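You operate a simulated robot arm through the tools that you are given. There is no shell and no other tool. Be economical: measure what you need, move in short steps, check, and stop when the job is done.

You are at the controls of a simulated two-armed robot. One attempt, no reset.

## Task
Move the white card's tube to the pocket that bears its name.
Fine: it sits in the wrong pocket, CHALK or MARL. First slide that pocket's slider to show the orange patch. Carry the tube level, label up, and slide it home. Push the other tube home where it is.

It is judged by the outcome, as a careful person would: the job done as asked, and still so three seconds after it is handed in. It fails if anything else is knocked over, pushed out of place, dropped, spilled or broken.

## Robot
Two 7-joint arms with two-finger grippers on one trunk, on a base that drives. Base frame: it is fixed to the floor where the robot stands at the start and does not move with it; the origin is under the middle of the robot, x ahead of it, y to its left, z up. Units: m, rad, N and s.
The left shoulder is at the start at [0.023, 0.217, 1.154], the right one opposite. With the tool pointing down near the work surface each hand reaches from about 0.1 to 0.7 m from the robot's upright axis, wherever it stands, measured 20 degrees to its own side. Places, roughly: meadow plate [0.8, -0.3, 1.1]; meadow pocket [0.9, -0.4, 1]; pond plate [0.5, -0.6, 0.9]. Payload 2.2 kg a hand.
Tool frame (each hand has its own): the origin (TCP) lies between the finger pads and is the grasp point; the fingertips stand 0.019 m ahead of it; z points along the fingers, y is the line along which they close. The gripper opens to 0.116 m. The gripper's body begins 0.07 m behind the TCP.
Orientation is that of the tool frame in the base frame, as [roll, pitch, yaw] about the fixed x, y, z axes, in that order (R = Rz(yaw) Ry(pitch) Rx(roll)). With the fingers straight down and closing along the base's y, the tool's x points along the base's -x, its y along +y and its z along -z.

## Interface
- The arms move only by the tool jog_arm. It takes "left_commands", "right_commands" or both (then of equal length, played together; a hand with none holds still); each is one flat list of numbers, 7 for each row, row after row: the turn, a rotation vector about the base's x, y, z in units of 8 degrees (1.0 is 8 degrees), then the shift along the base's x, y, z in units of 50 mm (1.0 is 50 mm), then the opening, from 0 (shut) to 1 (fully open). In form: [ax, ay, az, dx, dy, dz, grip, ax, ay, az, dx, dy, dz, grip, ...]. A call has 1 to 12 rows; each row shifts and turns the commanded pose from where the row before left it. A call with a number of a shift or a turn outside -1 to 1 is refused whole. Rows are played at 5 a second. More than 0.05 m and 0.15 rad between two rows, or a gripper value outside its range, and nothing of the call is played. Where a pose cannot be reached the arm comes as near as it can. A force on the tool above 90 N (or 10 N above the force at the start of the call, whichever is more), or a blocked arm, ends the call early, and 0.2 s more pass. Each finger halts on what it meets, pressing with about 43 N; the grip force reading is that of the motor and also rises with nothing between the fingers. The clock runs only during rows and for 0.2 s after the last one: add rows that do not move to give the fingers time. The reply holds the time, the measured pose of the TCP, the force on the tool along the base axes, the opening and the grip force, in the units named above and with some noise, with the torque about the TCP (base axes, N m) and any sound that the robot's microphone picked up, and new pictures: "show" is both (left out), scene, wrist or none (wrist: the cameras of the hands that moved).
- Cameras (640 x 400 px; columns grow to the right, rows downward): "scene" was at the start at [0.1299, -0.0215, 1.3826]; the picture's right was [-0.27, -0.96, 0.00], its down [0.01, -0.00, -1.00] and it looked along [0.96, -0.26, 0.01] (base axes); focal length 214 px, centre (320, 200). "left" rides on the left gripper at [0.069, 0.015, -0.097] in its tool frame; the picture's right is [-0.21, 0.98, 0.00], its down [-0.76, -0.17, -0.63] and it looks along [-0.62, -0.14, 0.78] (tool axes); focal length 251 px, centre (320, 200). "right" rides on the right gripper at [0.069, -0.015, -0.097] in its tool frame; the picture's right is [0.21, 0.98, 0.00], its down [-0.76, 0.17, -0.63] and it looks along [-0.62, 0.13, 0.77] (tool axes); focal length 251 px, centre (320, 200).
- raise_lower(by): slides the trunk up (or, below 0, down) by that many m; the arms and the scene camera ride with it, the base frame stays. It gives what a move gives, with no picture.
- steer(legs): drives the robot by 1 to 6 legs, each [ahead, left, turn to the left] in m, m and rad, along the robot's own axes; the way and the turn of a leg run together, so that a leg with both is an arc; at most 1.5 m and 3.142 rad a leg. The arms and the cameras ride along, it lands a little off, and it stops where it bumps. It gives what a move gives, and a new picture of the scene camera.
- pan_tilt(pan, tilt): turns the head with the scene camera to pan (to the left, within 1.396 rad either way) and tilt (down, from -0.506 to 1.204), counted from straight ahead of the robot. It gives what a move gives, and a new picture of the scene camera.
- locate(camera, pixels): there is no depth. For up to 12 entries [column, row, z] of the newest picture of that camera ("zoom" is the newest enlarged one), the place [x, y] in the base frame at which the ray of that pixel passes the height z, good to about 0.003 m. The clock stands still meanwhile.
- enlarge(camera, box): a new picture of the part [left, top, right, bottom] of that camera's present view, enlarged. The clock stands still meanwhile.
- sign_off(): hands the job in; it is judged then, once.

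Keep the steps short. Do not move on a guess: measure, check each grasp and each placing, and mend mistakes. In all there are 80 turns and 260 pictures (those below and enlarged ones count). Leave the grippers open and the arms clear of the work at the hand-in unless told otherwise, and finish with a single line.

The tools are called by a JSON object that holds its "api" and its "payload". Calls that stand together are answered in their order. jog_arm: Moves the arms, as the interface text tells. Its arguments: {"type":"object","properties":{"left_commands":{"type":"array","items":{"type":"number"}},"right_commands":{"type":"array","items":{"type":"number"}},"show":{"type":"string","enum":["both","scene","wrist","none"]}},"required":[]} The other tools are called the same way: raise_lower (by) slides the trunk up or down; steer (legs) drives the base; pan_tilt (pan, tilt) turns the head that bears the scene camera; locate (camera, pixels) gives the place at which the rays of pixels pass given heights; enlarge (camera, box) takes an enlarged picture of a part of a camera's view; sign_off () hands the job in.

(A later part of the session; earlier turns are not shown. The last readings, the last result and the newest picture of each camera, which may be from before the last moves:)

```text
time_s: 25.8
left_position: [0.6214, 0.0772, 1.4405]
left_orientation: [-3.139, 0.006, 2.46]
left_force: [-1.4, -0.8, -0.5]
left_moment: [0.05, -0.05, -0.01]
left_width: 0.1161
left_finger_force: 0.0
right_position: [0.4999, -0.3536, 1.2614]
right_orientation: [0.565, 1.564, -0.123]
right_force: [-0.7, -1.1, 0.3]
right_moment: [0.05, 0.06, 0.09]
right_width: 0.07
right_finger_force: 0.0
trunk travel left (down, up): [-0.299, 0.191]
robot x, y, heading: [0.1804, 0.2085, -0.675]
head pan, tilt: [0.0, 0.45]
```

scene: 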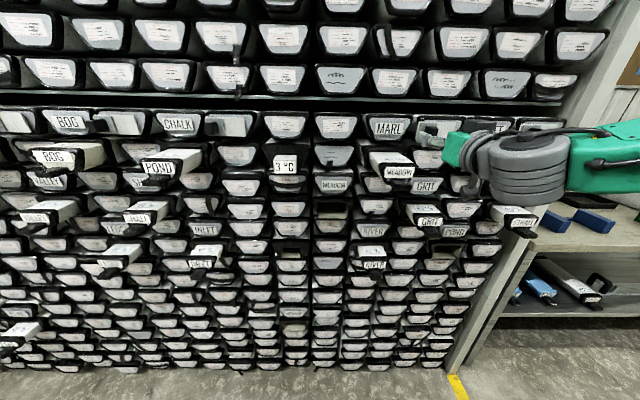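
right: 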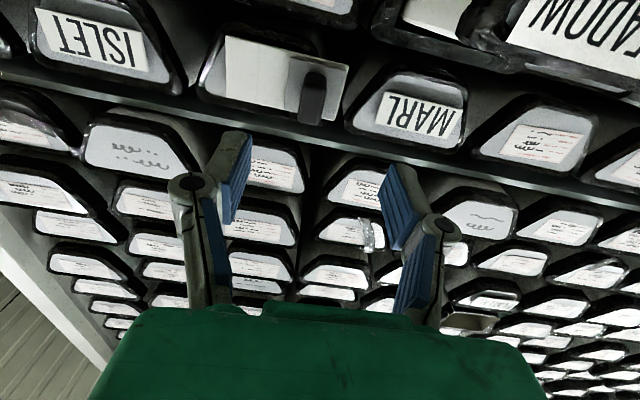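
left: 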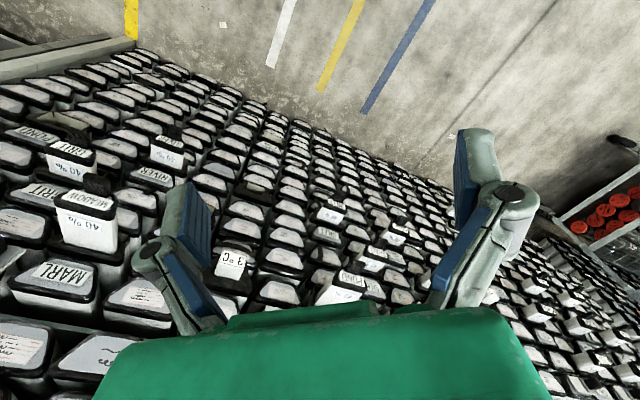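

The body seems to rock sideways. I'll sample it a few times to understand before touching anything.

{"api": "jog_arm", "payload": {"right_commands": [0, 0, 0, 0, 0, 0, 0.6], "show": "none"}}

{"api": "jog_arm", "payload": {"right_commands": [0, 0, 0, 0, 0, 0, 0.6], "show": "none"}}

{"api": "jog_arm", "payload": {"right_commands": [0, 0, 0, 0, 0, 0, 0.6], "show": "none"}}

{"api": "jog_arm", "payload": {"right_commands": [0, 0, 0, 0, 0, 0, 0.6], "show": "none"}}

{"api": "jog_arm", "payload": {"right_commands": [0, 0, 0, 0, 0, 0, 0.6], "show": "none"}}

{"api": "jog_arm", "payload": {"right_commands": [0, 0, 0, 0, 0, 0, 0.6], "show": "none"}}

```text
time_s: 26.4
left_position: [0.579, 0.036, 1.4472]
left_orientation: [3.104, 0.014, 2.449]
left_force: [-2.6, -2.8, -0.5]
left_moment: [0.22, -0.2, -0.01]
left_width: 0.116
left_finger_force: 0.1
right_position: [0.4614, -0.3868, 1.2539]
right_orientation: [1.359, 1.526, 0.663]
right_force: [-2.0, -2.7, -1.3]
right_moment: [-0.03, -0.05, 0.25]
right_width: 0.0695
right_finger_force: 0.1
trunk travel left (down, up): [-0.299, 0.191]
robot x, y, heading: [0.1776, 0.2162, -0.685]
head pan, tilt: [0.0, 0.45]
stopped in row 1 (right hand): the arm was blocked; the commanded pose is now the measured one
```

```text
time_s: 27.0
left_position: [0.673, 0.1501, 1.435]
left_orientation: [-3.085, 0.008, 2.462]
left_force: [4.0, 3.0, 0.5]
left_moment: [-0.31, 0.27, -0.01]
left_width: 0.1159
left_finger_force: 0.0
right_position: [0.545, -0.2847, 1.2754]
right_orientation: [-1.273, 1.521, -1.956]
right_force: [2.7, 3.5, 1.0]
right_moment: [0.07, 0.06, -0.39]
right_width: 0.0698
right_finger_force: 0.0
trunk travel left (down, up): [-0.299, 0.191]
robot x, y, heading: [0.193, 0.2313, -0.68]
head pan, tilt: [0.0, 0.45]
stopped in row 1 (right hand): the arm was blocked; the commanded pose is now the measured one
```

```text
time_s: 27.6
left_position: [0.6286, 0.1001, 1.442]
left_orientation: [-3.124, 0.014, 2.452]
left_force: [0.2, 0.6, 0.0]
left_moment: [-0.03, 0.05, 0.02]
left_width: 0.1158
left_finger_force: 0.1
right_position: [0.503, -0.3305, 1.269]
right_orientation: [-0.597, 1.554, -1.29]
right_force: [-0.4, 0.0, 0.6]
right_moment: [-0.02, 0.04, -0.02]
right_width: 0.0695
right_finger_force: 0.1
trunk travel left (down, up): [-0.299, 0.191]
robot x, y, heading: [0.1816, 0.2178, -0.683]
head pan, tilt: [0.0, 0.45]
stopped in row 1 (right hand): the arm was blocked; the commanded pose is now the measured one
```

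```text
time_s: 28.0
left_position: [0.6358, 0.1088, 1.4401]
left_orientation: [-3.116, 0.014, 2.453]
left_force: [-0.2, 0.9, -0.3]
left_moment: [-0.06, 0.07, 0.0]
left_width: 0.1159
left_finger_force: 0.0
right_position: [0.512, -0.3221, 1.2711]
right_orientation: [-0.978, 1.549, -1.669]
right_force: [0.7, 0.8, 0.8]
right_moment: [0.04, 0.01, -0.06]
right_width: 0.0695
right_finger_force: 0.1
trunk travel left (down, up): [-0.299, 0.191]
robot x, y, heading: [0.1818, 0.2165, -0.685]
head pan, tilt: [0.0, 0.45]
```

```text
time_s: 28.6
left_position: [0.6626, 0.1479, 1.4343]
left_orientation: [-3.085, 0.014, 2.454]
left_force: [1.3, 1.6, 1.0]
left_moment: [-0.21, 0.2, 0.0]
left_width: 0.1159
left_finger_force: 0.0
right_position: [0.5332, -0.2875, 1.2792]
right_orientation: [-1.239, 1.516, -1.927]
right_force: [1.3, 2.4, 0.3]
right_moment: [0.0, 0.02, -0.21]
right_width: 0.0696
right_finger_force: 0.1
trunk travel left (down, up): [-0.299, 0.191]
robot x, y, heading: [0.1855, 0.2225, -0.683]
head pan, tilt: [0.0, 0.45]
stopped in row 1 (right hand): the arm was blocked; the commanded pose is now the measured one
```

```text
time_s: 29.2
left_position: [0.5833, 0.0562, 1.4485]
left_orientation: [3.124, 0.019, 2.44]
left_force: [-1.4, -0.9, -0.7]
left_moment: [0.17, -0.19, 0.04]
left_width: 0.1162
left_finger_force: 0.0
right_position: [0.4625, -0.3709, 1.2652]
right_orientation: [0.98, 1.541, 0.274]
right_force: [-1.1, -2.3, -1.0]
right_moment: [-0.08, 0.0, 0.23]
right_width: 0.0697
right_finger_force: 0.1
trunk travel left (down, up): [-0.299, 0.191]
robot x, y, heading: [0.1745, 0.2039, -0.685]
head pan, tilt: [0.0, 0.45]
stopped in row 1 (right hand): the arm was blocked; the commanded pose is now the measured one
```

The rocking grows while I hold; I'll step the base back 0.10 m, then wait without commanding the arms to see whether it calms.

{"api": "steer", "payload": {"legs": [[-0.1, 0, 0]]}}

{"api": "pan_tilt", "payload": {"pan": 0.02, "tilt": 0.5}}

{"api": "pan_tilt", "payload": {"pan": 0.0, "tilt": 0.45}}

{"api": "pan_tilt", "payload": {"pan": 0.02, "tilt": 0.5}}

```text
time_s: 30.4
left_position: [0.5581, 0.1838, 1.4417]
left_orientation: [-3.107, 0.021, 2.447]
left_force: [0.8, 0.9, 0.7]
left_moment: [-0.13, 0.03, 0.01]
left_width: 0.116
left_finger_force: 0.0
right_position: [0.4334, -0.2488, 1.2765]
right_orientation: [-0.948, 1.534, -1.642]
right_force: [0.8, 1.7, 0.5]
right_moment: [0.02, 0.03, -0.13]
right_width: 0.0694
right_finger_force: 0.1
trunk travel left (down, up): [-0.299, 0.191]
robot x, y, heading: [0.1048, 0.2747, -0.68]
head pan, tilt: [0.0, 0.45]
```

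scene: 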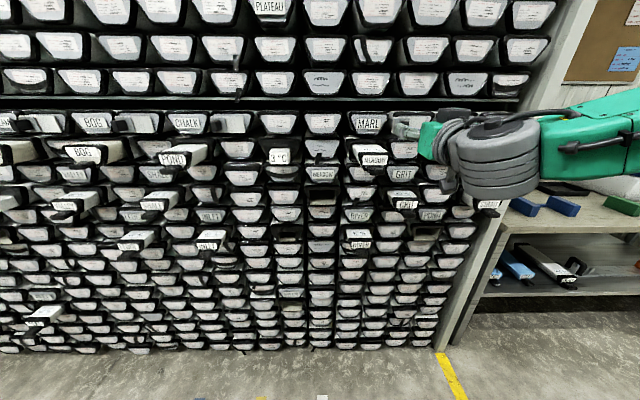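

```text
time_s: 31.0
left_position: [0.5186, 0.1419, 1.4492]
left_orientation: [3.138, 0.023, 2.441]
left_force: [-1.3, -1.6, -0.5]
left_moment: [0.2, -0.17, -0.01]
left_width: 0.1159
left_finger_force: 0.0
right_position: [0.3972, -0.2879, 1.271]
right_orientation: [0.349, 1.549, -0.353]
right_force: [-1.4, -2.3, -0.3]
right_moment: [-0.06, -0.06, 0.27]
right_width: 0.0697
right_finger_force: 0.1
trunk travel left (down, up): [-0.299, 0.191]
robot x, y, heading: [0.1027, 0.2699, -0.692]
head pan, tilt: [0.019, 0.499]
```

scene: 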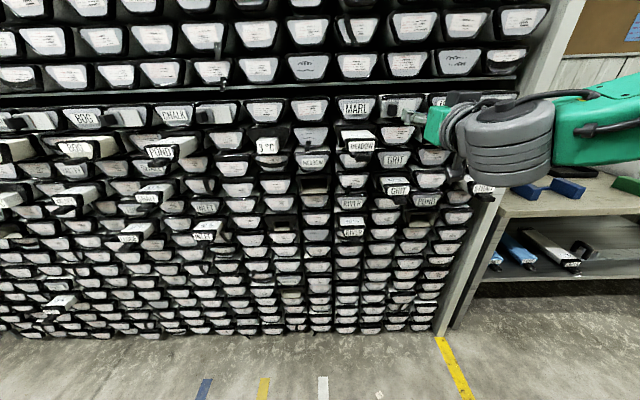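

```text
time_s: 31.6
left_position: [0.5447, 0.1741, 1.4431]
left_orientation: [-3.116, 0.024, 2.445]
left_force: [-0.4, 0.5, -0.3]
left_moment: [0.01, -0.06, -0.02]
left_width: 0.1162
left_finger_force: 0.1
right_position: [0.4217, -0.2563, 1.2766]
right_orientation: [-0.678, 1.541, -1.372]
right_force: [-0.4, -0.3, -0.1]
right_moment: [0.03, -0.01, 0.0]
right_width: 0.0694
right_finger_force: 0.1
trunk travel left (down, up): [-0.299, 0.191]
robot x, y, heading: [0.1051, 0.2724, -0.685]
head pan, tilt: [0.0, 0.45]
```

scene: 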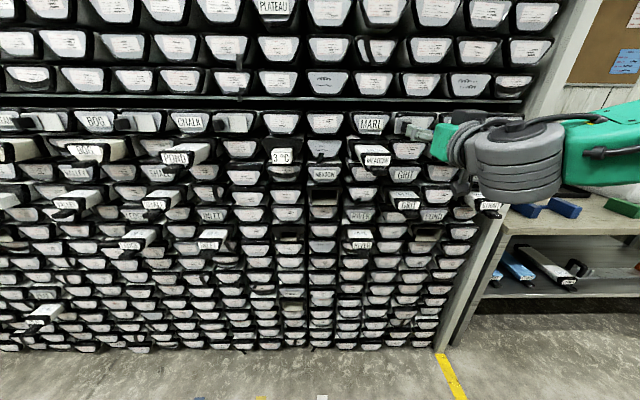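

```text
time_s: 32.2
left_position: [0.5882, 0.2258, 1.4364]
left_orientation: [-3.075, 0.022, 2.45]
left_force: [0.9, 2.0, 0.2]
left_moment: [-0.12, 0.12, 0.01]
left_width: 0.1162
left_finger_force: 0.0
right_position: [0.4599, -0.2097, 1.2851]
right_orientation: [-1.168, 1.505, -1.86]
right_force: [1.0, 2.3, 0.1]
right_moment: [0.02, 0.03, -0.22]
right_width: 0.0693
right_finger_force: 0.1
trunk travel left (down, up): [-0.299, 0.191]
robot x, y, heading: [0.1136, 0.2842, -0.682]
head pan, tilt: [0.019, 0.499]
```

scene: 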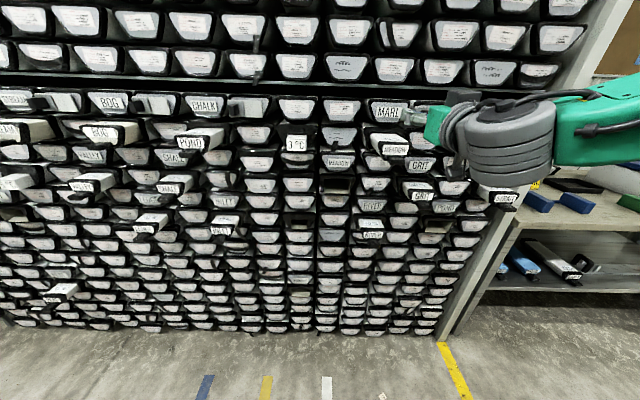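

Still swinging. I'll let time pass with tiny trunk moves (no pictures) and see whether it damps.

{"api": "raise_lower", "payload": {"by": -0.02}}

{"api": "raise_lower", "payload": {"by": 0.0}}

{"api": "raise_lower", "payload": {"by": 0.0}}

{"api": "raise_lower", "payload": {"by": 0.0}}

{"api": "raise_lower", "payload": {"by": 0.0}}

{"api": "raise_lower", "payload": {"by": 0.0}}

{"api": "raise_lower", "payload": {"by": 0.0}}

{"api": "raise_lower", "payload": {"by": 0.0}}

```text
time_s: 32.9
left_position: [0.5481, 0.1788, 1.4232]
left_orientation: [-3.114, 0.025, 2.444]
left_force: [-0.8, 1.0, 0.8]
left_moment: [0.0, -0.07, 0.02]
left_width: 0.1159
left_finger_force: 0.0
right_position: [0.4234, -0.2521, 1.2577]
right_orientation: [-0.728, 1.54, -1.421]
right_force: [-1.4, -0.3, 0.4]
right_moment: [0.07, 0.06, 0.05]
right_width: 0.0699
right_finger_force: 0.0
trunk travel left (down, up): [-0.279, 0.211]
robot x, y, heading: [0.1066, 0.2758, -0.678]
head pan, tilt: [0.019, 0.499]
```

```text
time_s: 33.4
left_position: [0.5351, 0.1634, 1.4266]
left_orientation: [-3.126, 0.025, 2.443]
left_force: [-1.1, -0.1, 0.3]
left_moment: [0.01, -0.02, -0.04]
left_width: 0.1162
left_finger_force: 0.0
right_position: [0.4116, -0.2658, 1.256]
right_orientation: [-0.393, 1.547, -1.086]
right_force: [-0.7, 0.1, 0.2]
right_moment: [-0.03, 0.02, 0.08]
right_width: 0.0698
right_finger_force: 0.0
trunk travel left (down, up): [-0.279, 0.211]
robot x, y, heading: [0.1029, 0.2688, -0.683]
head pan, tilt: [0.019, 0.499]
```

```text
time_s: 33.9
left_position: [0.5774, 0.2152, 1.4206]
left_orientation: [-3.084, 0.025, 2.449]
left_force: [0.4, 0.1, 0.9]
left_moment: [-0.1, 0.09, 0.01]
left_width: 0.1159
left_finger_force: 0.1
right_position: [0.4494, -0.2194, 1.2648]
right_orientation: [-1.086, 1.516, -1.777]
right_force: [0.7, 2.6, 0.6]
right_moment: [0.01, -0.02, -0.13]
right_width: 0.0698
right_finger_force: 0.1
trunk travel left (down, up): [-0.279, 0.211]
robot x, y, heading: [0.1144, 0.2811, -0.684]
head pan, tilt: [0.019, 0.499]
```

```text
time_s: 34.4
left_position: [0.5109, 0.1338, 1.4308]
left_orientation: [3.132, 0.024, 2.442]
left_force: [-2.1, -1.8, -0.1]
left_moment: [0.15, -0.17, 0.02]
left_width: 0.1161
left_finger_force: 0.1
right_position: [0.3903, -0.2938, 1.2501]
right_orientation: [0.606, 1.545, -0.095]
right_force: [-0.7, -3.1, -1.0]
right_moment: [0.03, 0.03, 0.25]
right_width: 0.0697
right_finger_force: 0.0
trunk travel left (down, up): [-0.279, 0.211]
robot x, y, heading: [0.1012, 0.2688, -0.684]
head pan, tilt: [0.019, 0.499]
```

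```text
time_s: 34.9
left_position: [0.5942, 0.233, 1.4149]
left_orientation: [-3.07, 0.022, 2.45]
left_force: [1.6, 1.2, 0.2]
left_moment: [-0.15, 0.13, 0.01]
left_width: 0.1159
left_finger_force: 0.1
right_position: [0.4636, -0.204, 1.2668]
right_orientation: [-1.191, 1.501, -1.882]
right_force: [0.5, 2.5, 0.6]
right_moment: [0.03, 0.04, -0.17]
right_width: 0.0696
right_finger_force: 0.0
trunk travel left (down, up): [-0.279, 0.211]
robot x, y, heading: [0.1126, 0.2868, -0.687]
head pan, tilt: [0.019, 0.499]
```

```text
time_s: 35.4
left_position: [0.5126, 0.1287, 1.429]
left_orientation: [3.13, 0.021, 2.444]
left_force: [-1.9, -3.4, -0.1]
left_moment: [0.29, -0.2, -0.02]
left_width: 0.1159
left_finger_force: 0.0
right_position: [0.3919, -0.2988, 1.2489]
right_orientation: [0.763, 1.543, 0.063]
right_force: [-1.9, -3.9, -0.8]
right_moment: [-0.03, 0.01, 0.36]
right_width: 0.0698
right_finger_force: 0.1
trunk travel left (down, up): [-0.279, 0.211]
robot x, y, heading: [0.0949, 0.2707, -0.688]
head pan, tilt: [0.019, 0.499]
```

```text
time_s: 35.9
left_position: [0.5879, 0.2169, 1.414]
left_orientation: [-3.077, 0.018, 2.444]
left_force: [1.9, 1.2, 0.0]
left_moment: [-0.15, 0.23, 0.05]
left_width: 0.1162
left_finger_force: 0.0
right_position: [0.4564, -0.2154, 1.2603]
right_orientation: [-1.245, 1.512, -1.943]
right_force: [2.0, 1.7, -0.8]
right_moment: [-0.03, 0.02, -0.16]
right_width: 0.0694
right_finger_force: 0.3
trunk travel left (down, up): [-0.279, 0.211]
robot x, y, heading: [0.1122, 0.2889, -0.689]
head pan, tilt: [0.019, 0.499]
```

```text
time_s: 36.4
left_position: [0.532, 0.1539, 1.4228]
left_orientation: [-3.135, 0.015, 2.451]
left_force: [0.9, 0.2, -1.9]
left_moment: [-0.03, -0.01, -0.03]
left_width: 0.116
left_finger_force: 0.0
right_position: [0.4104, -0.2757, 1.2488]
right_orientation: [-0.117, 1.557, -0.808]
right_force: [1.0, -1.0, -1.8]
right_moment: [-0.04, -0.09, -0.08]
right_width: 0.0696
right_finger_force: 0.1
trunk travel left (down, up): [-0.279, 0.211]
robot x, y, heading: [0.1, 0.2739, -0.677]
head pan, tilt: [0.019, 0.499]
```

{"api": "raise_lower", "payload": {"by": 0.0}}

{"api": "raise_lower", "payload": {"by": 0.0}}

{"api": "raise_lower", "payload": {"by": 0.0}}

{"api": "raise_lower", "payload": {"by": 0.0}}

{"api": "pan_tilt", "payload": {"pan": 0.9, "tilt": 1.2}}

{"api": "pan_tilt", "payload": {"pan": -0.3, "tilt": 1.2}}

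```text
time_s: 36.9
left_position: [0.558, 0.1871, 1.4206]
left_orientation: [-3.106, 0.018, 2.441]
left_force: [0.4, 0.5, 0.5]
left_moment: [-0.01, 0.0, 0.04]
left_width: 0.1158
left_finger_force: 0.0
right_position: [0.4331, -0.2424, 1.2572]
right_orientation: [-1.006, 1.535, -1.701]
right_force: [0.7, -0.6, -0.7]
right_moment: [-0.04, -0.04, -0.04]
right_width: 0.0696
right_finger_force: 0.0
trunk travel left (down, up): [-0.279, 0.211]
robot x, y, heading: [0.1065, 0.2826, -0.689]
head pan, tilt: [0.019, 0.499]
```

```text
time_s: 37.4
left_position: [0.5566, 0.1894, 1.4219]
left_orientation: [-3.107, 0.022, 2.446]
left_force: [-1.4, -0.7, 0.7]
left_moment: [0.02, -0.05, 0.01]
left_width: 0.1159
left_finger_force: 0.1
right_position: [0.4305, -0.2431, 1.259]
right_orientation: [-0.856, 1.533, -1.55]
right_force: [-0.6, -0.4, 0.0]
right_moment: [0.08, 0.1, 0.09]
right_width: 0.0696
right_finger_force: 0.0
trunk travel left (down, up): [-0.279, 0.211]
robot x, y, heading: [0.1032, 0.2766, -0.685]
head pan, tilt: [0.019, 0.499]
```

```text
time_s: 37.9
left_position: [0.5275, 0.1561, 1.4276]
left_orientation: [-3.13, 0.027, 2.442]
left_force: [-0.7, 0.0, 0.5]
left_moment: [-0.01, -0.09, 0.02]
left_width: 0.1159
left_finger_force: 0.0
right_position: [0.405, -0.2731, 1.2557]
right_orientation: [-0.105, 1.548, -0.801]
right_force: [-1.4, 0.0, -0.4]
right_moment: [0.01, 0.04, 0.06]
right_width: 0.07
right_finger_force: 0.0
trunk travel left (down, up): [-0.279, 0.211]
robot x, y, heading: [0.1046, 0.2725, -0.689]
head pan, tilt: [0.019, 0.499]
```

```text
time_s: 38.4
left_position: [0.582, 0.2221, 1.4192]
left_orientation: [-3.081, 0.026, 2.448]
left_force: [-1.1, 1.9, 1.5]
left_moment: [-0.12, 0.1, 0.01]
left_width: 0.1163
left_finger_force: 0.1
right_position: [0.4543, -0.2122, 1.2672]
right_orientation: [-1.092, 1.51, -1.782]
right_force: [1.6, 2.3, 0.7]
right_moment: [0.03, 0.03, -0.18]
right_width: 0.0697
right_finger_force: 0.0
trunk travel left (down, up): [-0.279, 0.211]
robot x, y, heading: [0.1141, 0.2828, -0.687]
head pan, tilt: [0.019, 0.499]
```

```text
time_s: 39.6
left_position: [0.5612, 0.1882, 1.4189]
left_orientation: [-3.104, 0.018, 2.443]
left_force: [-0.3, 0.8, -1.0]
left_moment: [-0.02, 0.0, 0.02]
left_width: 0.1159
left_finger_force: 0.0
right_position: [0.4339, -0.2411, 1.2551]
right_orientation: [-1.056, 1.532, -1.754]
right_force: [-0.1, 0.9, -0.7]
right_moment: [-0.05, -0.03, -0.02]
right_width: 0.0695
right_finger_force: 0.1
trunk travel left (down, up): [-0.279, 0.211]
robot x, y, heading: [0.105, 0.2805, -0.686]
head pan, tilt: [0.901, 1.201]
```

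scene: 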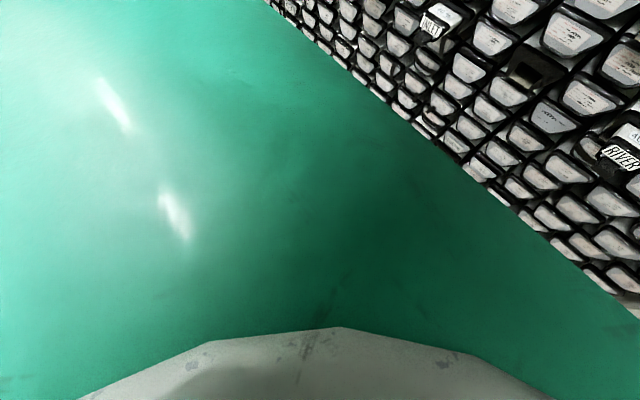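

```text
time_s: 41.0
left_position: [0.5548, 0.1861, 1.4219]
left_orientation: [-3.108, 0.024, 2.445]
left_force: [-0.6, 0.7, 0.4]
left_moment: [0.03, -0.06, -0.01]
left_width: 0.1158
left_finger_force: 0.0
right_position: [0.4291, -0.2459, 1.2588]
right_orientation: [-0.838, 1.538, -1.536]
right_force: [-1.2, 0.6, 1.7]
right_moment: [0.07, 0.11, 0.03]
right_width: 0.0697
right_finger_force: 0.0
trunk travel left (down, up): [-0.279, 0.211]
robot x, y, heading: [0.1081, 0.2791, -0.686]
head pan, tilt: [-0.3, 1.201]
```

scene: 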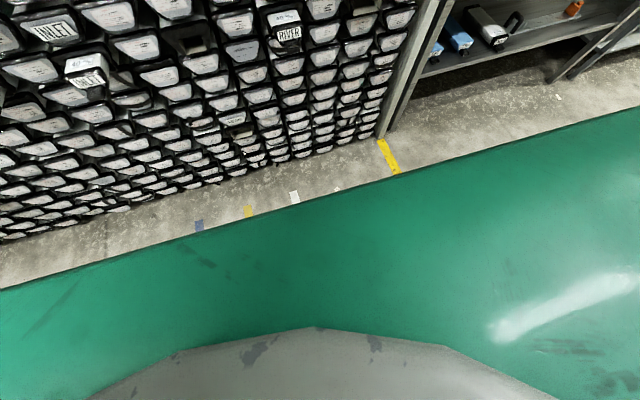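

The robot leans ~2° left and rocks; something may be touching the base. Look left and right around the robot.

{"api": "pan_tilt", "payload": {"pan": 1.39, "tilt": 0.6}}

{"api": "pan_tilt", "payload": {"pan": -1.39, "tilt": 0.6}}

```text
time_s: 42.7
left_position: [0.537, 0.1607, 1.423]
left_orientation: [-3.127, 0.015, 2.449]
left_force: [1.2, 0.8, -2.1]
left_moment: [-0.02, 0.09, -0.03]
left_width: 0.1159
left_finger_force: 0.1
right_position: [0.4166, -0.2693, 1.2502]
right_orientation: [-0.5, 1.556, -1.189]
right_force: [1.1, -0.3, -2.4]
right_moment: [-0.15, -0.18, 0.0]
right_width: 0.0695
right_finger_force: 0.2
trunk travel left (down, up): [-0.279, 0.211]
robot x, y, heading: [0.0971, 0.2771, -0.68]
head pan, tilt: [1.389, 0.6]
```

scene: 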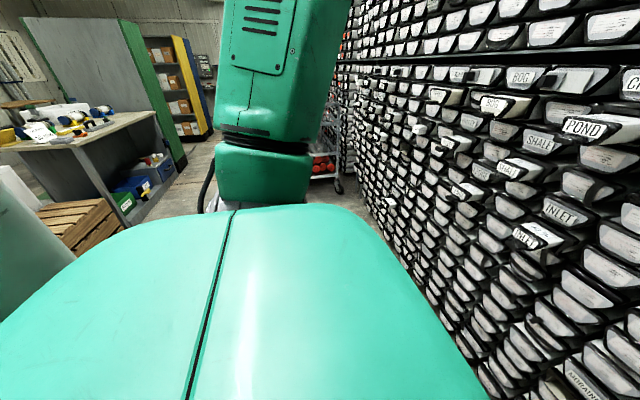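

```text
time_s: 45.2
left_position: [0.5097, 0.135, 1.4315]
left_orientation: [3.134, 0.026, 2.44]
left_force: [-2.1, -1.5, -0.4]
left_moment: [0.14, -0.21, 0.0]
left_width: 0.116
left_finger_force: 0.0
right_position: [0.3906, -0.2914, 1.2532]
right_orientation: [0.504, 1.544, -0.196]
right_force: [-1.4, -2.2, 0.5]
right_moment: [0.02, 0.02, 0.2]
right_width: 0.0696
right_finger_force: 0.0
trunk travel left (down, up): [-0.279, 0.211]
robot x, y, heading: [0.0969, 0.2636, -0.685]
head pan, tilt: [-1.389, 0.6]
```

scene: 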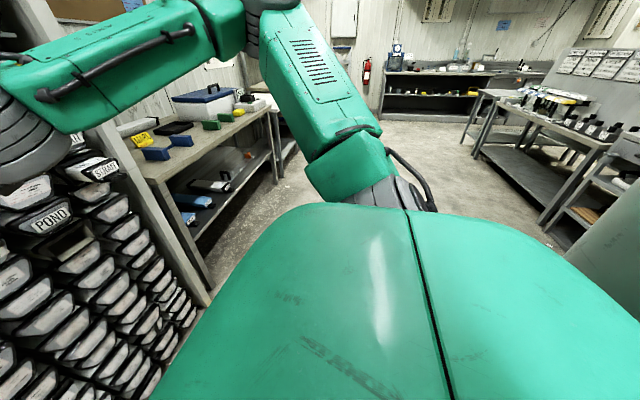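

A wooden crate is close on the left-rear. Measure it.

{"api": "pan_tilt", "payload": {"pan": 1.39, "tilt": 0.4}}

{"api": "enlarge", "payload": {"camera": "scene", "box": [0, 120, 220, 300]}}

{"api": "locate", "payload": {"camera": "scene", "pixels": [[120, 230, 0.2], [90, 290, 0.2], [60, 300, 0.2], [150, 260, 0.0]]}}

```text
time_s: 47.6
left_position: [0.5858, 0.2124, 1.4143]
left_orientation: [-3.081, 0.015, 2.442]
left_force: [1.6, 0.0, -0.6]
left_moment: [-0.04, 0.22, -0.02]
left_width: 0.1159
left_finger_force: 0.1
right_position: [0.4543, -0.2206, 1.2595]
right_orientation: [-1.252, 1.515, -1.95]
right_force: [1.6, 1.3, -1.2]
right_moment: [-0.02, -0.04, -0.17]
right_width: 0.0697
right_finger_force: 0.0
trunk travel left (down, up): [-0.279, 0.211]
robot x, y, heading: [0.1128, 0.2842, -0.693]
head pan, tilt: [1.389, 0.4]
```

scene: 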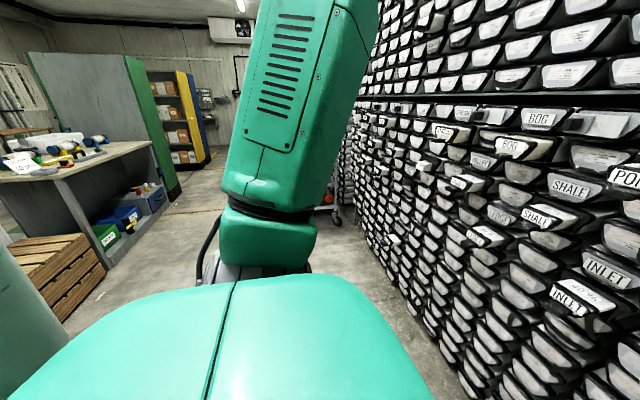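

```text
2.22 times, centred on (110, 210) of scene
```

zoom: 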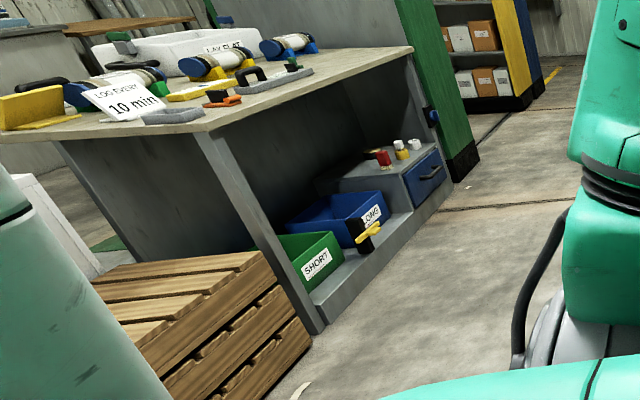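

```text
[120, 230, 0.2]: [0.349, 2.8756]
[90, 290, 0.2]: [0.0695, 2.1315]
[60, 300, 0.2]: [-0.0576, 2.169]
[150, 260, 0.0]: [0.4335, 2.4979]
```

The crate is ~1.9 m away, so no contact; the rocking is the robot's own. Try a small base command back and check if it re-settles.

{"api": "steer", "payload": {"legs": [[0, 0, 0.005], [-0.02, 0, 0]]}}

{"api": "raise_lower", "payload": {"by": -0.1}}

{"api": "raise_lower", "payload": {"by": 0.0}}

{"api": "raise_lower", "payload": {"by": 0.0}}

{"api": "raise_lower", "payload": {"by": 0.0}}

{"api": "raise_lower", "payload": {"by": 0.0}}

{"api": "raise_lower", "payload": {"by": 0.0}}

```text
time_s: 48.7
left_position: [0.5156, 0.1557, 1.4241]
left_orientation: [-3.136, 0.015, 2.446]
left_force: [-0.8, -2.0, -1.3]
left_moment: [0.16, -0.1, 0.02]
left_width: 0.1158
left_finger_force: 0.1
right_position: [0.3924, -0.272, 1.2477]
right_orientation: [0.226, 1.556, -0.471]
right_force: [-1.0, -2.2, -0.5]
right_moment: [-0.02, -0.04, 0.16]
right_width: 0.0698
right_finger_force: 0.1
trunk travel left (down, up): [-0.279, 0.211]
robot x, y, heading: [0.085, 0.2848, -0.685]
head pan, tilt: [1.389, 0.4]
```

scene: 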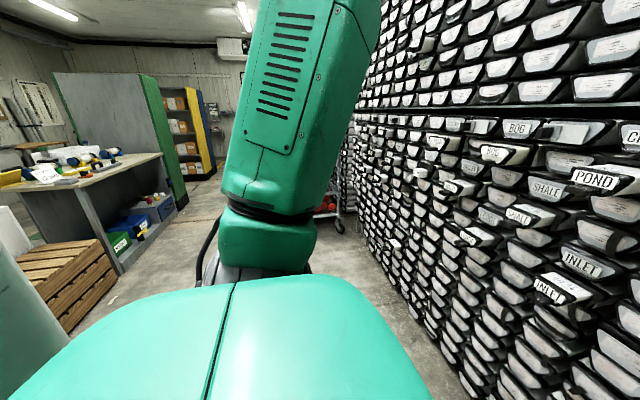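

```text
time_s: 50.1
left_position: [0.5321, 0.2062, 1.3265]
left_orientation: [-3.106, 0.033, 2.445]
left_force: [0.3, 1.2, 1.3]
left_moment: [-0.13, 0.02, 0.03]
left_width: 0.1162
left_finger_force: 0.0
right_position: [0.4088, -0.2279, 1.1651]
right_orientation: [-0.737, 1.527, -1.431]
right_force: [0.4, 1.9, -0.3]
right_moment: [0.06, 0.05, -0.13]
right_width: 0.0696
right_finger_force: 0.0
trunk travel left (down, up): [-0.179, 0.311]
robot x, y, heading: [0.091, 0.2842, -0.682]
head pan, tilt: [1.389, 0.4]
```

```text
time_s: 50.6
left_position: [0.4711, 0.1262, 1.333]
left_orientation: [3.114, 0.029, 2.44]
left_force: [-2.2, -2.6, 0.0]
left_moment: [0.23, -0.2, -0.01]
left_width: 0.1162
left_finger_force: 0.1
right_position: [0.3545, -0.3011, 1.1476]
right_orientation: [1.008, 1.53, 0.307]
right_force: [-2.4, -2.3, -0.4]
right_moment: [-0.04, -0.05, 0.32]
right_width: 0.0697
right_finger_force: 0.1
trunk travel left (down, up): [-0.179, 0.311]
robot x, y, heading: [0.079, 0.2723, -0.681]
head pan, tilt: [1.389, 0.4]
```

```text
time_s: 51.1
left_position: [0.5504, 0.2153, 1.3202]
left_orientation: [-3.092, 0.024, 2.448]
left_force: [2.1, 2.9, 0.7]
left_moment: [-0.28, 0.17, -0.01]
left_width: 0.1159
left_finger_force: 0.1
right_position: [0.4256, -0.2186, 1.1637]
right_orientation: [-1.02, 1.523, -1.712]
right_force: [2.6, 3.0, 1.3]
right_moment: [0.06, 0.08, -0.28]
right_width: 0.0698
right_finger_force: 0.1
trunk travel left (down, up): [-0.179, 0.311]
robot x, y, heading: [0.0897, 0.2908, -0.685]
head pan, tilt: [1.389, 0.4]
```

```text
time_s: 51.6
left_position: [0.4859, 0.1364, 1.3291]
left_orientation: [3.12, 0.018, 2.447]
left_force: [-1.0, 0.0, -2.2]
left_moment: [0.01, -0.09, 0.01]
left_width: 0.116
left_finger_force: 0.1
right_position: [0.3684, -0.2898, 1.1458]
right_orientation: [0.974, 1.54, 0.281]
right_force: [1.7, -2.0, -1.6]
right_moment: [-0.06, -0.06, 0.02]
right_width: 0.0696
right_finger_force: 0.0
trunk travel left (down, up): [-0.179, 0.311]
robot x, y, heading: [0.0776, 0.2751, -0.68]
head pan, tilt: [1.389, 0.4]
```

```text
time_s: 52.1
left_position: [0.5211, 0.1813, 1.3245]
left_orientation: [-3.122, 0.022, 2.442]
left_force: [0.3, 0.5, 0.4]
left_moment: [-0.03, -0.01, 0.01]
left_width: 0.1158
left_finger_force: 0.1
right_position: [0.4, -0.2483, 1.1559]
right_orientation: [-0.576, 1.545, -1.269]
right_force: [1.4, 0.7, 0.6]
right_moment: [0.01, 0.02, -0.08]
right_width: 0.0697
right_finger_force: 0.0
trunk travel left (down, up): [-0.179, 0.311]
robot x, y, heading: [0.0877, 0.2835, -0.691]
head pan, tilt: [1.389, 0.4]
```

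```text
time_s: 52.6
left_position: [0.5183, 0.1827, 1.3276]
left_orientation: [-3.123, 0.027, 2.446]
left_force: [-0.1, 0.4, 0.8]
left_moment: [0.0, -0.06, 0.02]
left_width: 0.1161
left_finger_force: 0.0
right_position: [0.3971, -0.2469, 1.1578]
right_orientation: [-0.439, 1.541, -1.134]
right_force: [0.6, 0.5, -0.2]
right_moment: [0.05, 0.06, -0.03]
right_width: 0.0694
right_finger_force: 0.1
trunk travel left (down, up): [-0.179, 0.311]
robot x, y, heading: [0.0876, 0.2874, -0.681]
head pan, tilt: [1.389, 0.4]
```

I'll try a slow turn out and back (turns didn't excite rocking earlier), then sample again.

{"api": "steer", "payload": {"legs": [[-0.15, 0, 0], [0, 0, 0.15], [0, 0, -0.15]]}}

{"api": "raise_lower", "payload": {"by": 0.0}}

{"api": "raise_lower", "payload": {"by": 0.0}}

{"api": "raise_lower", "payload": {"by": 0.0}}

{"api": "raise_lower", "payload": {"by": 0.0}}

```text
time_s: 55.2
left_position: [0.4274, 0.3173, 1.3217]
left_orientation: [-3.09, 0.027, 2.449]
left_force: [2.8, 3.0, 0.6]
left_moment: [-0.23, 0.22, -0.02]
left_width: 0.1159
left_finger_force: 0.1
right_position: [0.3028, -0.1169, 1.1653]
right_orientation: [-1.009, 1.518, -1.698]
right_force: [2.2, 2.7, 0.4]
right_moment: [0.04, 0.0, -0.3]
right_width: 0.0695
right_finger_force: 0.0
trunk travel left (down, up): [-0.179, 0.311]
robot x, y, heading: [-0.0312, 0.3916, -0.682]
head pan, tilt: [1.389, 0.4]
```

scene: 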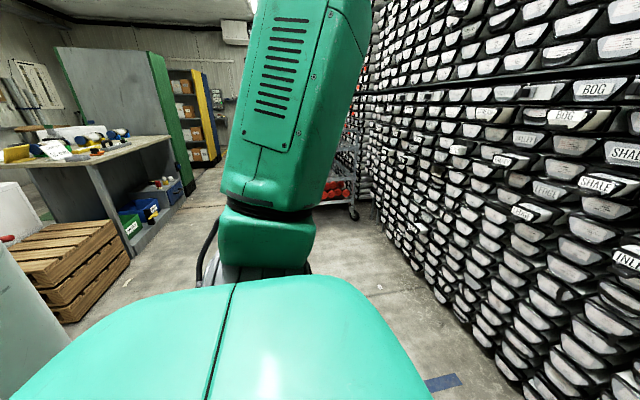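

```text
time_s: 55.7
left_position: [0.3733, 0.2524, 1.3331]
left_orientation: [3.132, 0.024, 2.443]
left_force: [-1.6, -1.8, 0.0]
left_moment: [0.18, -0.12, 0.02]
left_width: 0.1161
left_finger_force: 0.1
right_position: [0.2538, -0.1741, 1.1527]
right_orientation: [0.599, 1.539, -0.097]
right_force: [-2.0, -1.8, -0.8]
right_moment: [-0.03, -0.04, 0.21]
right_width: 0.0696
right_finger_force: 0.1
trunk travel left (down, up): [-0.179, 0.311]
robot x, y, heading: [-0.0331, 0.3818, -0.682]
head pan, tilt: [1.389, 0.4]
```

```text
time_s: 56.2
left_position: [0.4286, 0.3197, 1.3222]
left_orientation: [-3.093, 0.027, 2.449]
left_force: [1.1, 0.8, 0.6]
left_moment: [-0.11, 0.09, 0.0]
left_width: 0.1157
left_finger_force: 0.1
right_position: [0.3044, -0.1129, 1.1649]
right_orientation: [-0.958, 1.52, -1.644]
right_force: [1.1, 2.7, 0.7]
right_moment: [0.01, 0.05, -0.17]
right_width: 0.0697
right_finger_force: 0.0
trunk travel left (down, up): [-0.179, 0.311]
robot x, y, heading: [-0.0229, 0.3932, -0.682]
head pan, tilt: [1.389, 0.4]
```

```text
time_s: 56.7
left_position: [0.4013, 0.2843, 1.3288]
left_orientation: [-3.123, 0.025, 2.448]
left_force: [0.1, -1.3, -0.7]
left_moment: [0.04, 0.0, 0.0]
left_width: 0.116
left_finger_force: 0.1
right_position: [0.2779, -0.1443, 1.1578]
right_orientation: [-0.349, 1.544, -1.043]
right_force: [-0.5, 0.0, 0.3]
right_moment: [-0.02, 0.0, 0.06]
right_width: 0.0697
right_finger_force: 0.0
trunk travel left (down, up): [-0.179, 0.311]
robot x, y, heading: [-0.0264, 0.3849, -0.681]
head pan, tilt: [1.389, 0.4]
```

```text
time_s: 57.2
left_position: [0.3886, 0.2707, 1.3283]
left_orientation: [-3.133, 0.027, 2.447]
left_force: [-0.6, -0.9, -0.8]
left_moment: [0.1, -0.11, 0.0]
left_width: 0.1161
left_finger_force: 0.2
right_position: [0.2687, -0.1569, 1.1565]
right_orientation: [-0.029, 1.544, -0.722]
right_force: [-1.4, -1.6, -1.4]
right_moment: [0.01, -0.01, 0.09]
right_width: 0.0695
right_finger_force: 0.0
trunk travel left (down, up): [-0.179, 0.311]
robot x, y, heading: [-0.0326, 0.3883, -0.681]
head pan, tilt: [1.389, 0.4]
```

{"api": "raise_lower", "payload": {"by": 0.0}}

{"api": "raise_lower", "payload": {"by": 0.0}}

{"api": "raise_lower", "payload": {"by": 0.0}}

{"api": "raise_lower", "payload": {"by": 0.0}}

{"api": "raise_lower", "payload": {"by": 0.0}}

{"api": "raise_lower", "payload": {"by": 0.0}}

{"api": "raise_lower", "payload": {"by": 0.0}}

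{"api": "raise_lower", "payload": {"by": 0.0}}

```text
time_s: 57.7
left_position: [0.4354, 0.3284, 1.3224]
left_orientation: [-3.082, 0.027, 2.454]
left_force: [0.8, 2.7, 0.1]
left_moment: [-0.19, 0.11, 0.02]
left_width: 0.116
left_finger_force: 0.1
right_position: [0.311, -0.1047, 1.1663]
right_orientation: [-1.025, 1.514, -1.71]
right_force: [0.9, 1.7, 0.5]
right_moment: [0.06, -0.01, -0.22]
right_width: 0.0696
right_finger_force: 0.0
trunk travel left (down, up): [-0.179, 0.311]
robot x, y, heading: [-0.0246, 0.398, -0.682]
head pan, tilt: [1.389, 0.4]
```

```text
time_s: 58.2
left_position: [0.3682, 0.2451, 1.3333]
left_orientation: [3.127, 0.025, 2.442]
left_force: [-0.4, -1.2, -0.4]
left_moment: [0.18, -0.13, -0.02]
left_width: 0.1161
left_finger_force: 0.1
right_position: [0.25, -0.1792, 1.1504]
right_orientation: [0.703, 1.537, 0.007]
right_force: [-1.1, -2.5, -1.1]
right_moment: [-0.04, -0.02, 0.3]
right_width: 0.0697
right_finger_force: 0.0
trunk travel left (down, up): [-0.179, 0.311]
robot x, y, heading: [-0.035, 0.3841, -0.683]
head pan, tilt: [1.389, 0.4]
```

```text
time_s: 58.7
left_position: [0.4357, 0.3254, 1.3193]
left_orientation: [-3.085, 0.025, 2.448]
left_force: [1.8, 1.7, 1.5]
left_moment: [-0.08, 0.14, 0.04]
left_width: 0.1158
left_finger_force: 0.1
right_position: [0.3096, -0.1087, 1.1655]
right_orientation: [-1.05, 1.516, -1.738]
right_force: [1.1, 2.3, 0.7]
right_moment: [0.01, 0.02, -0.17]
right_width: 0.0697
right_finger_force: 0.1
trunk travel left (down, up): [-0.179, 0.311]
robot x, y, heading: [-0.0246, 0.3945, -0.684]
head pan, tilt: [1.389, 0.4]
```

```text
time_s: 59.2
left_position: [0.3938, 0.2753, 1.3281]
left_orientation: [-3.132, 0.025, 2.447]
left_force: [-0.1, -0.5, -0.5]
left_moment: [0.06, -0.02, -0.03]
left_width: 0.1161
left_finger_force: 0.1
right_position: [0.2722, -0.1528, 1.1556]
right_orientation: [-0.122, 1.546, -0.811]
right_force: [-1.4, -0.3, -0.9]
right_moment: [-0.03, 0.0, 0.12]
right_width: 0.0696
right_finger_force: 0.0
trunk travel left (down, up): [-0.179, 0.311]
robot x, y, heading: [-0.0298, 0.3862, -0.681]
head pan, tilt: [1.389, 0.4]
```

```text
time_s: 59.7
left_position: [0.3966, 0.2815, 1.3283]
left_orientation: [-3.124, 0.026, 2.446]
left_force: [-0.3, 0.8, 0.6]
left_moment: [-0.01, -0.01, -0.01]
left_width: 0.1161
left_finger_force: 0.1
right_position: [0.2761, -0.1477, 1.1578]
right_orientation: [-0.334, 1.544, -1.026]
right_force: [-0.1, 0.9, -0.3]
right_moment: [0.02, 0.02, -0.03]
right_width: 0.0699
right_finger_force: 0.1
trunk travel left (down, up): [-0.179, 0.311]
robot x, y, heading: [-0.0313, 0.3844, -0.686]
head pan, tilt: [1.389, 0.4]
```

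```text
time_s: 60.2
left_position: [0.4298, 0.3234, 1.3236]
left_orientation: [-3.089, 0.028, 2.45]
left_force: [1.0, 1.4, 0.3]
left_moment: [-0.13, 0.09, 0.01]
left_width: 0.116
left_finger_force: 0.2
right_position: [0.3046, -0.1097, 1.1659]
right_orientation: [-0.954, 1.519, -1.64]
right_force: [0.9, 1.4, 0.3]
right_moment: [0.03, 0.0, -0.14]
right_width: 0.0694
right_finger_force: 0.0
trunk travel left (down, up): [-0.179, 0.311]
robot x, y, heading: [-0.0229, 0.3967, -0.685]
head pan, tilt: [1.389, 0.4]
```

```text
time_s: 60.7
left_position: [0.3682, 0.2459, 1.3339]
left_orientation: [3.127, 0.026, 2.442]
left_force: [-1.6, -2.5, -0.4]
left_moment: [0.24, -0.2, 0.01]
left_width: 0.1162
left_finger_force: 0.0
right_position: [0.2502, -0.1801, 1.1521]
right_orientation: [0.695, 1.537, -0.002]
right_force: [-2.0, -2.6, -0.6]
right_moment: [-0.01, -0.05, 0.27]
right_width: 0.0695
right_finger_force: 0.0
trunk travel left (down, up): [-0.179, 0.311]
robot x, y, heading: [-0.0332, 0.3811, -0.681]
head pan, tilt: [1.389, 0.4]
```

```text
time_s: 61.2
left_position: [0.4422, 0.3327, 1.3209]
left_orientation: [-3.079, 0.025, 2.451]
left_force: [2.5, 3.2, 1.3]
left_moment: [-0.32, 0.21, 0.0]
left_width: 0.1161
left_finger_force: 0.0
right_position: [0.3156, -0.0999, 1.1662]
right_orientation: [-1.1, 1.511, -1.785]
right_force: [3.0, 3.1, 0.7]
right_moment: [0.02, 0.07, -0.36]
right_width: 0.0695
right_finger_force: 0.1
trunk travel left (down, up): [-0.179, 0.311]
robot x, y, heading: [-0.019, 0.3943, -0.682]
head pan, tilt: [1.389, 0.4]
```

It is a sustained sideways rocking, self-excited since the sideways drive. I'll test whether a small drive to the right changes it.

{"api": "steer", "payload": {"legs": [[0, -0.1, 0]]}}

{"api": "raise_lower", "payload": {"by": 0.0}}

{"api": "raise_lower", "payload": {"by": 0.0}}

{"api": "raise_lower", "payload": {"by": 0.0}}

{"api": "raise_lower", "payload": {"by": -0.17}}

{"api": "raise_lower", "payload": {"by": 0.0}}

{"api": "raise_lower", "payload": {"by": 0.0}}

{"api": "raise_lower", "payload": {"by": 0.0}}

```text
time_s: 62.4
left_position: [0.3511, 0.2226, 1.3245]
left_orientation: [-3.108, 0.025, 2.448]
left_force: [0.1, 0.2, 0.5]
left_moment: [-0.05, 0.04, 0.0]
left_width: 0.116
left_finger_force: 0.1
right_position: [0.2291, -0.2081, 1.1605]
right_orientation: [-0.742, 1.534, -1.431]
right_force: [-1.3, 1.4, 0.3]
right_moment: [0.03, 0.02, -0.05]
right_width: 0.0697
right_finger_force: 0.0
trunk travel left (down, up): [-0.179, 0.311]
robot x, y, heading: [-0.0877, 0.3148, -0.681]
head pan, tilt: [1.389, 0.4]
```

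scene: 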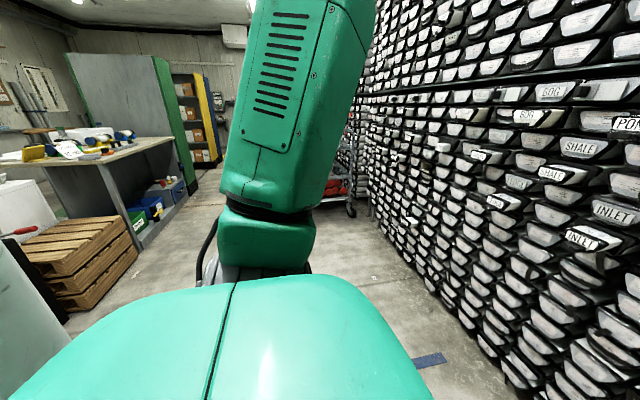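

```text
time_s: 62.9
left_position: [0.3452, 0.2183, 1.3292]
left_orientation: [-3.116, 0.026, 2.448]
left_force: [0.3, 0.3, -0.3]
left_moment: [-0.05, 0.05, 0.0]
left_width: 0.1157
left_finger_force: 0.0
right_position: [0.2235, -0.2097, 1.159]
right_orientation: [-0.529, 1.535, -1.221]
right_force: [0.5, 0.6, -0.3]
right_moment: [0.02, 0.05, -0.1]
right_width: 0.0694
right_finger_force: 0.1
trunk travel left (down, up): [-0.179, 0.311]
robot x, y, heading: [-0.0903, 0.3161, -0.684]
head pan, tilt: [1.389, 0.4]
```

```text
time_s: 63.4
left_position: [0.3111, 0.1789, 1.3316]
left_orientation: [3.132, 0.028, 2.445]
left_force: [-0.6, -1.1, -0.4]
left_moment: [0.15, -0.11, -0.01]
left_width: 0.1159
left_finger_force: 0.0
right_position: [0.1931, -0.2477, 1.1535]
right_orientation: [0.529, 1.537, -0.168]
right_force: [-1.0, -1.5, -0.5]
right_moment: [-0.02, -0.04, 0.11]
right_width: 0.0696
right_finger_force: 0.1
trunk travel left (down, up): [-0.179, 0.311]
robot x, y, heading: [-0.0925, 0.3119, -0.682]
head pan, tilt: [1.389, 0.4]
```

```text
time_s: 63.9
left_position: [0.362, 0.2419, 1.3248]
left_orientation: [-3.097, 0.028, 2.449]
left_force: [0.8, 1.1, 0.2]
left_moment: [-0.12, 0.06, 0.01]
left_width: 0.116
left_finger_force: 0.1
right_position: [0.2379, -0.1907, 1.164]
right_orientation: [-0.861, 1.524, -1.547]
right_force: [1.1, 1.5, 0.1]
right_moment: [0.04, -0.01, -0.15]
right_width: 0.0696
right_finger_force: 0.2
trunk travel left (down, up): [-0.179, 0.311]
robot x, y, heading: [-0.0866, 0.3225, -0.683]
head pan, tilt: [1.389, 0.4]
```

```text
time_s: 65.8
left_position: [0.3125, 0.1816, 1.1632]
left_orientation: [3.13, 0.028, 2.441]
left_force: [-1.9, -1.7, 0.1]
left_moment: [0.18, -0.15, 0.0]
left_width: 0.1161
left_finger_force: 0.1
right_position: [0.1935, -0.2453, 0.9843]
right_orientation: [0.543, 1.538, -0.157]
right_force: [-1.0, -1.8, -0.1]
right_moment: [-0.03, -0.01, 0.14]
right_width: 0.0698
right_finger_force: 0.0
trunk travel left (down, up): [-0.009, 0.481]
robot x, y, heading: [-0.0962, 0.3094, -0.68]
head pan, tilt: [1.389, 0.4]
```

```text
time_s: 66.3
left_position: [0.3573, 0.2374, 1.1558]
left_orientation: [-3.1, 0.029, 2.45]
left_force: [1.0, 1.5, -0.9]
left_moment: [-0.14, 0.13, 0.01]
left_width: 0.1161
left_finger_force: 0.0
right_position: [0.2345, -0.1948, 0.995]
right_orientation: [-0.831, 1.522, -1.515]
right_force: [1.5, 1.6, 1.4]
right_moment: [0.03, 0.03, -0.15]
right_width: 0.0696
right_finger_force: 0.1
trunk travel left (down, up): [-0.009, 0.481]
robot x, y, heading: [-0.0858, 0.3195, -0.686]
head pan, tilt: [1.389, 0.4]
```

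```text
time_s: 66.8
left_position: [0.3257, 0.1962, 1.16]
left_orientation: [-3.135, 0.026, 2.444]
left_force: [-0.6, -1.2, 0.2]
left_moment: [0.04, -0.04, -0.02]
left_width: 0.116
left_finger_force: 0.0
right_position: [0.2044, -0.2336, 0.9863]
right_orientation: [0.106, 1.541, -0.584]
right_force: [-0.6, -1.4, -0.3]
right_moment: [-0.03, -0.02, 0.08]
right_width: 0.0698
right_finger_force: 0.2
trunk travel left (down, up): [-0.009, 0.481]
robot x, y, heading: [-0.0916, 0.3132, -0.685]
head pan, tilt: [1.389, 0.4]
```

```text
time_s: 67.3
left_position: [0.3234, 0.1932, 1.1615]
left_orientation: [-3.141, 0.028, 2.443]
left_force: [-1.0, -0.6, -0.3]
left_moment: [0.09, -0.11, 0.0]
left_width: 0.116
left_finger_force: 0.1
right_position: [0.2023, -0.2351, 0.9847]
right_orientation: [0.203, 1.539, -0.494]
right_force: [-0.6, -1.6, -0.7]
right_moment: [0.0, -0.03, 0.1]
right_width: 0.0698
right_finger_force: 0.0
trunk travel left (down, up): [-0.009, 0.481]
robot x, y, heading: [-0.091, 0.3143, -0.683]
head pan, tilt: [1.389, 0.4]
```

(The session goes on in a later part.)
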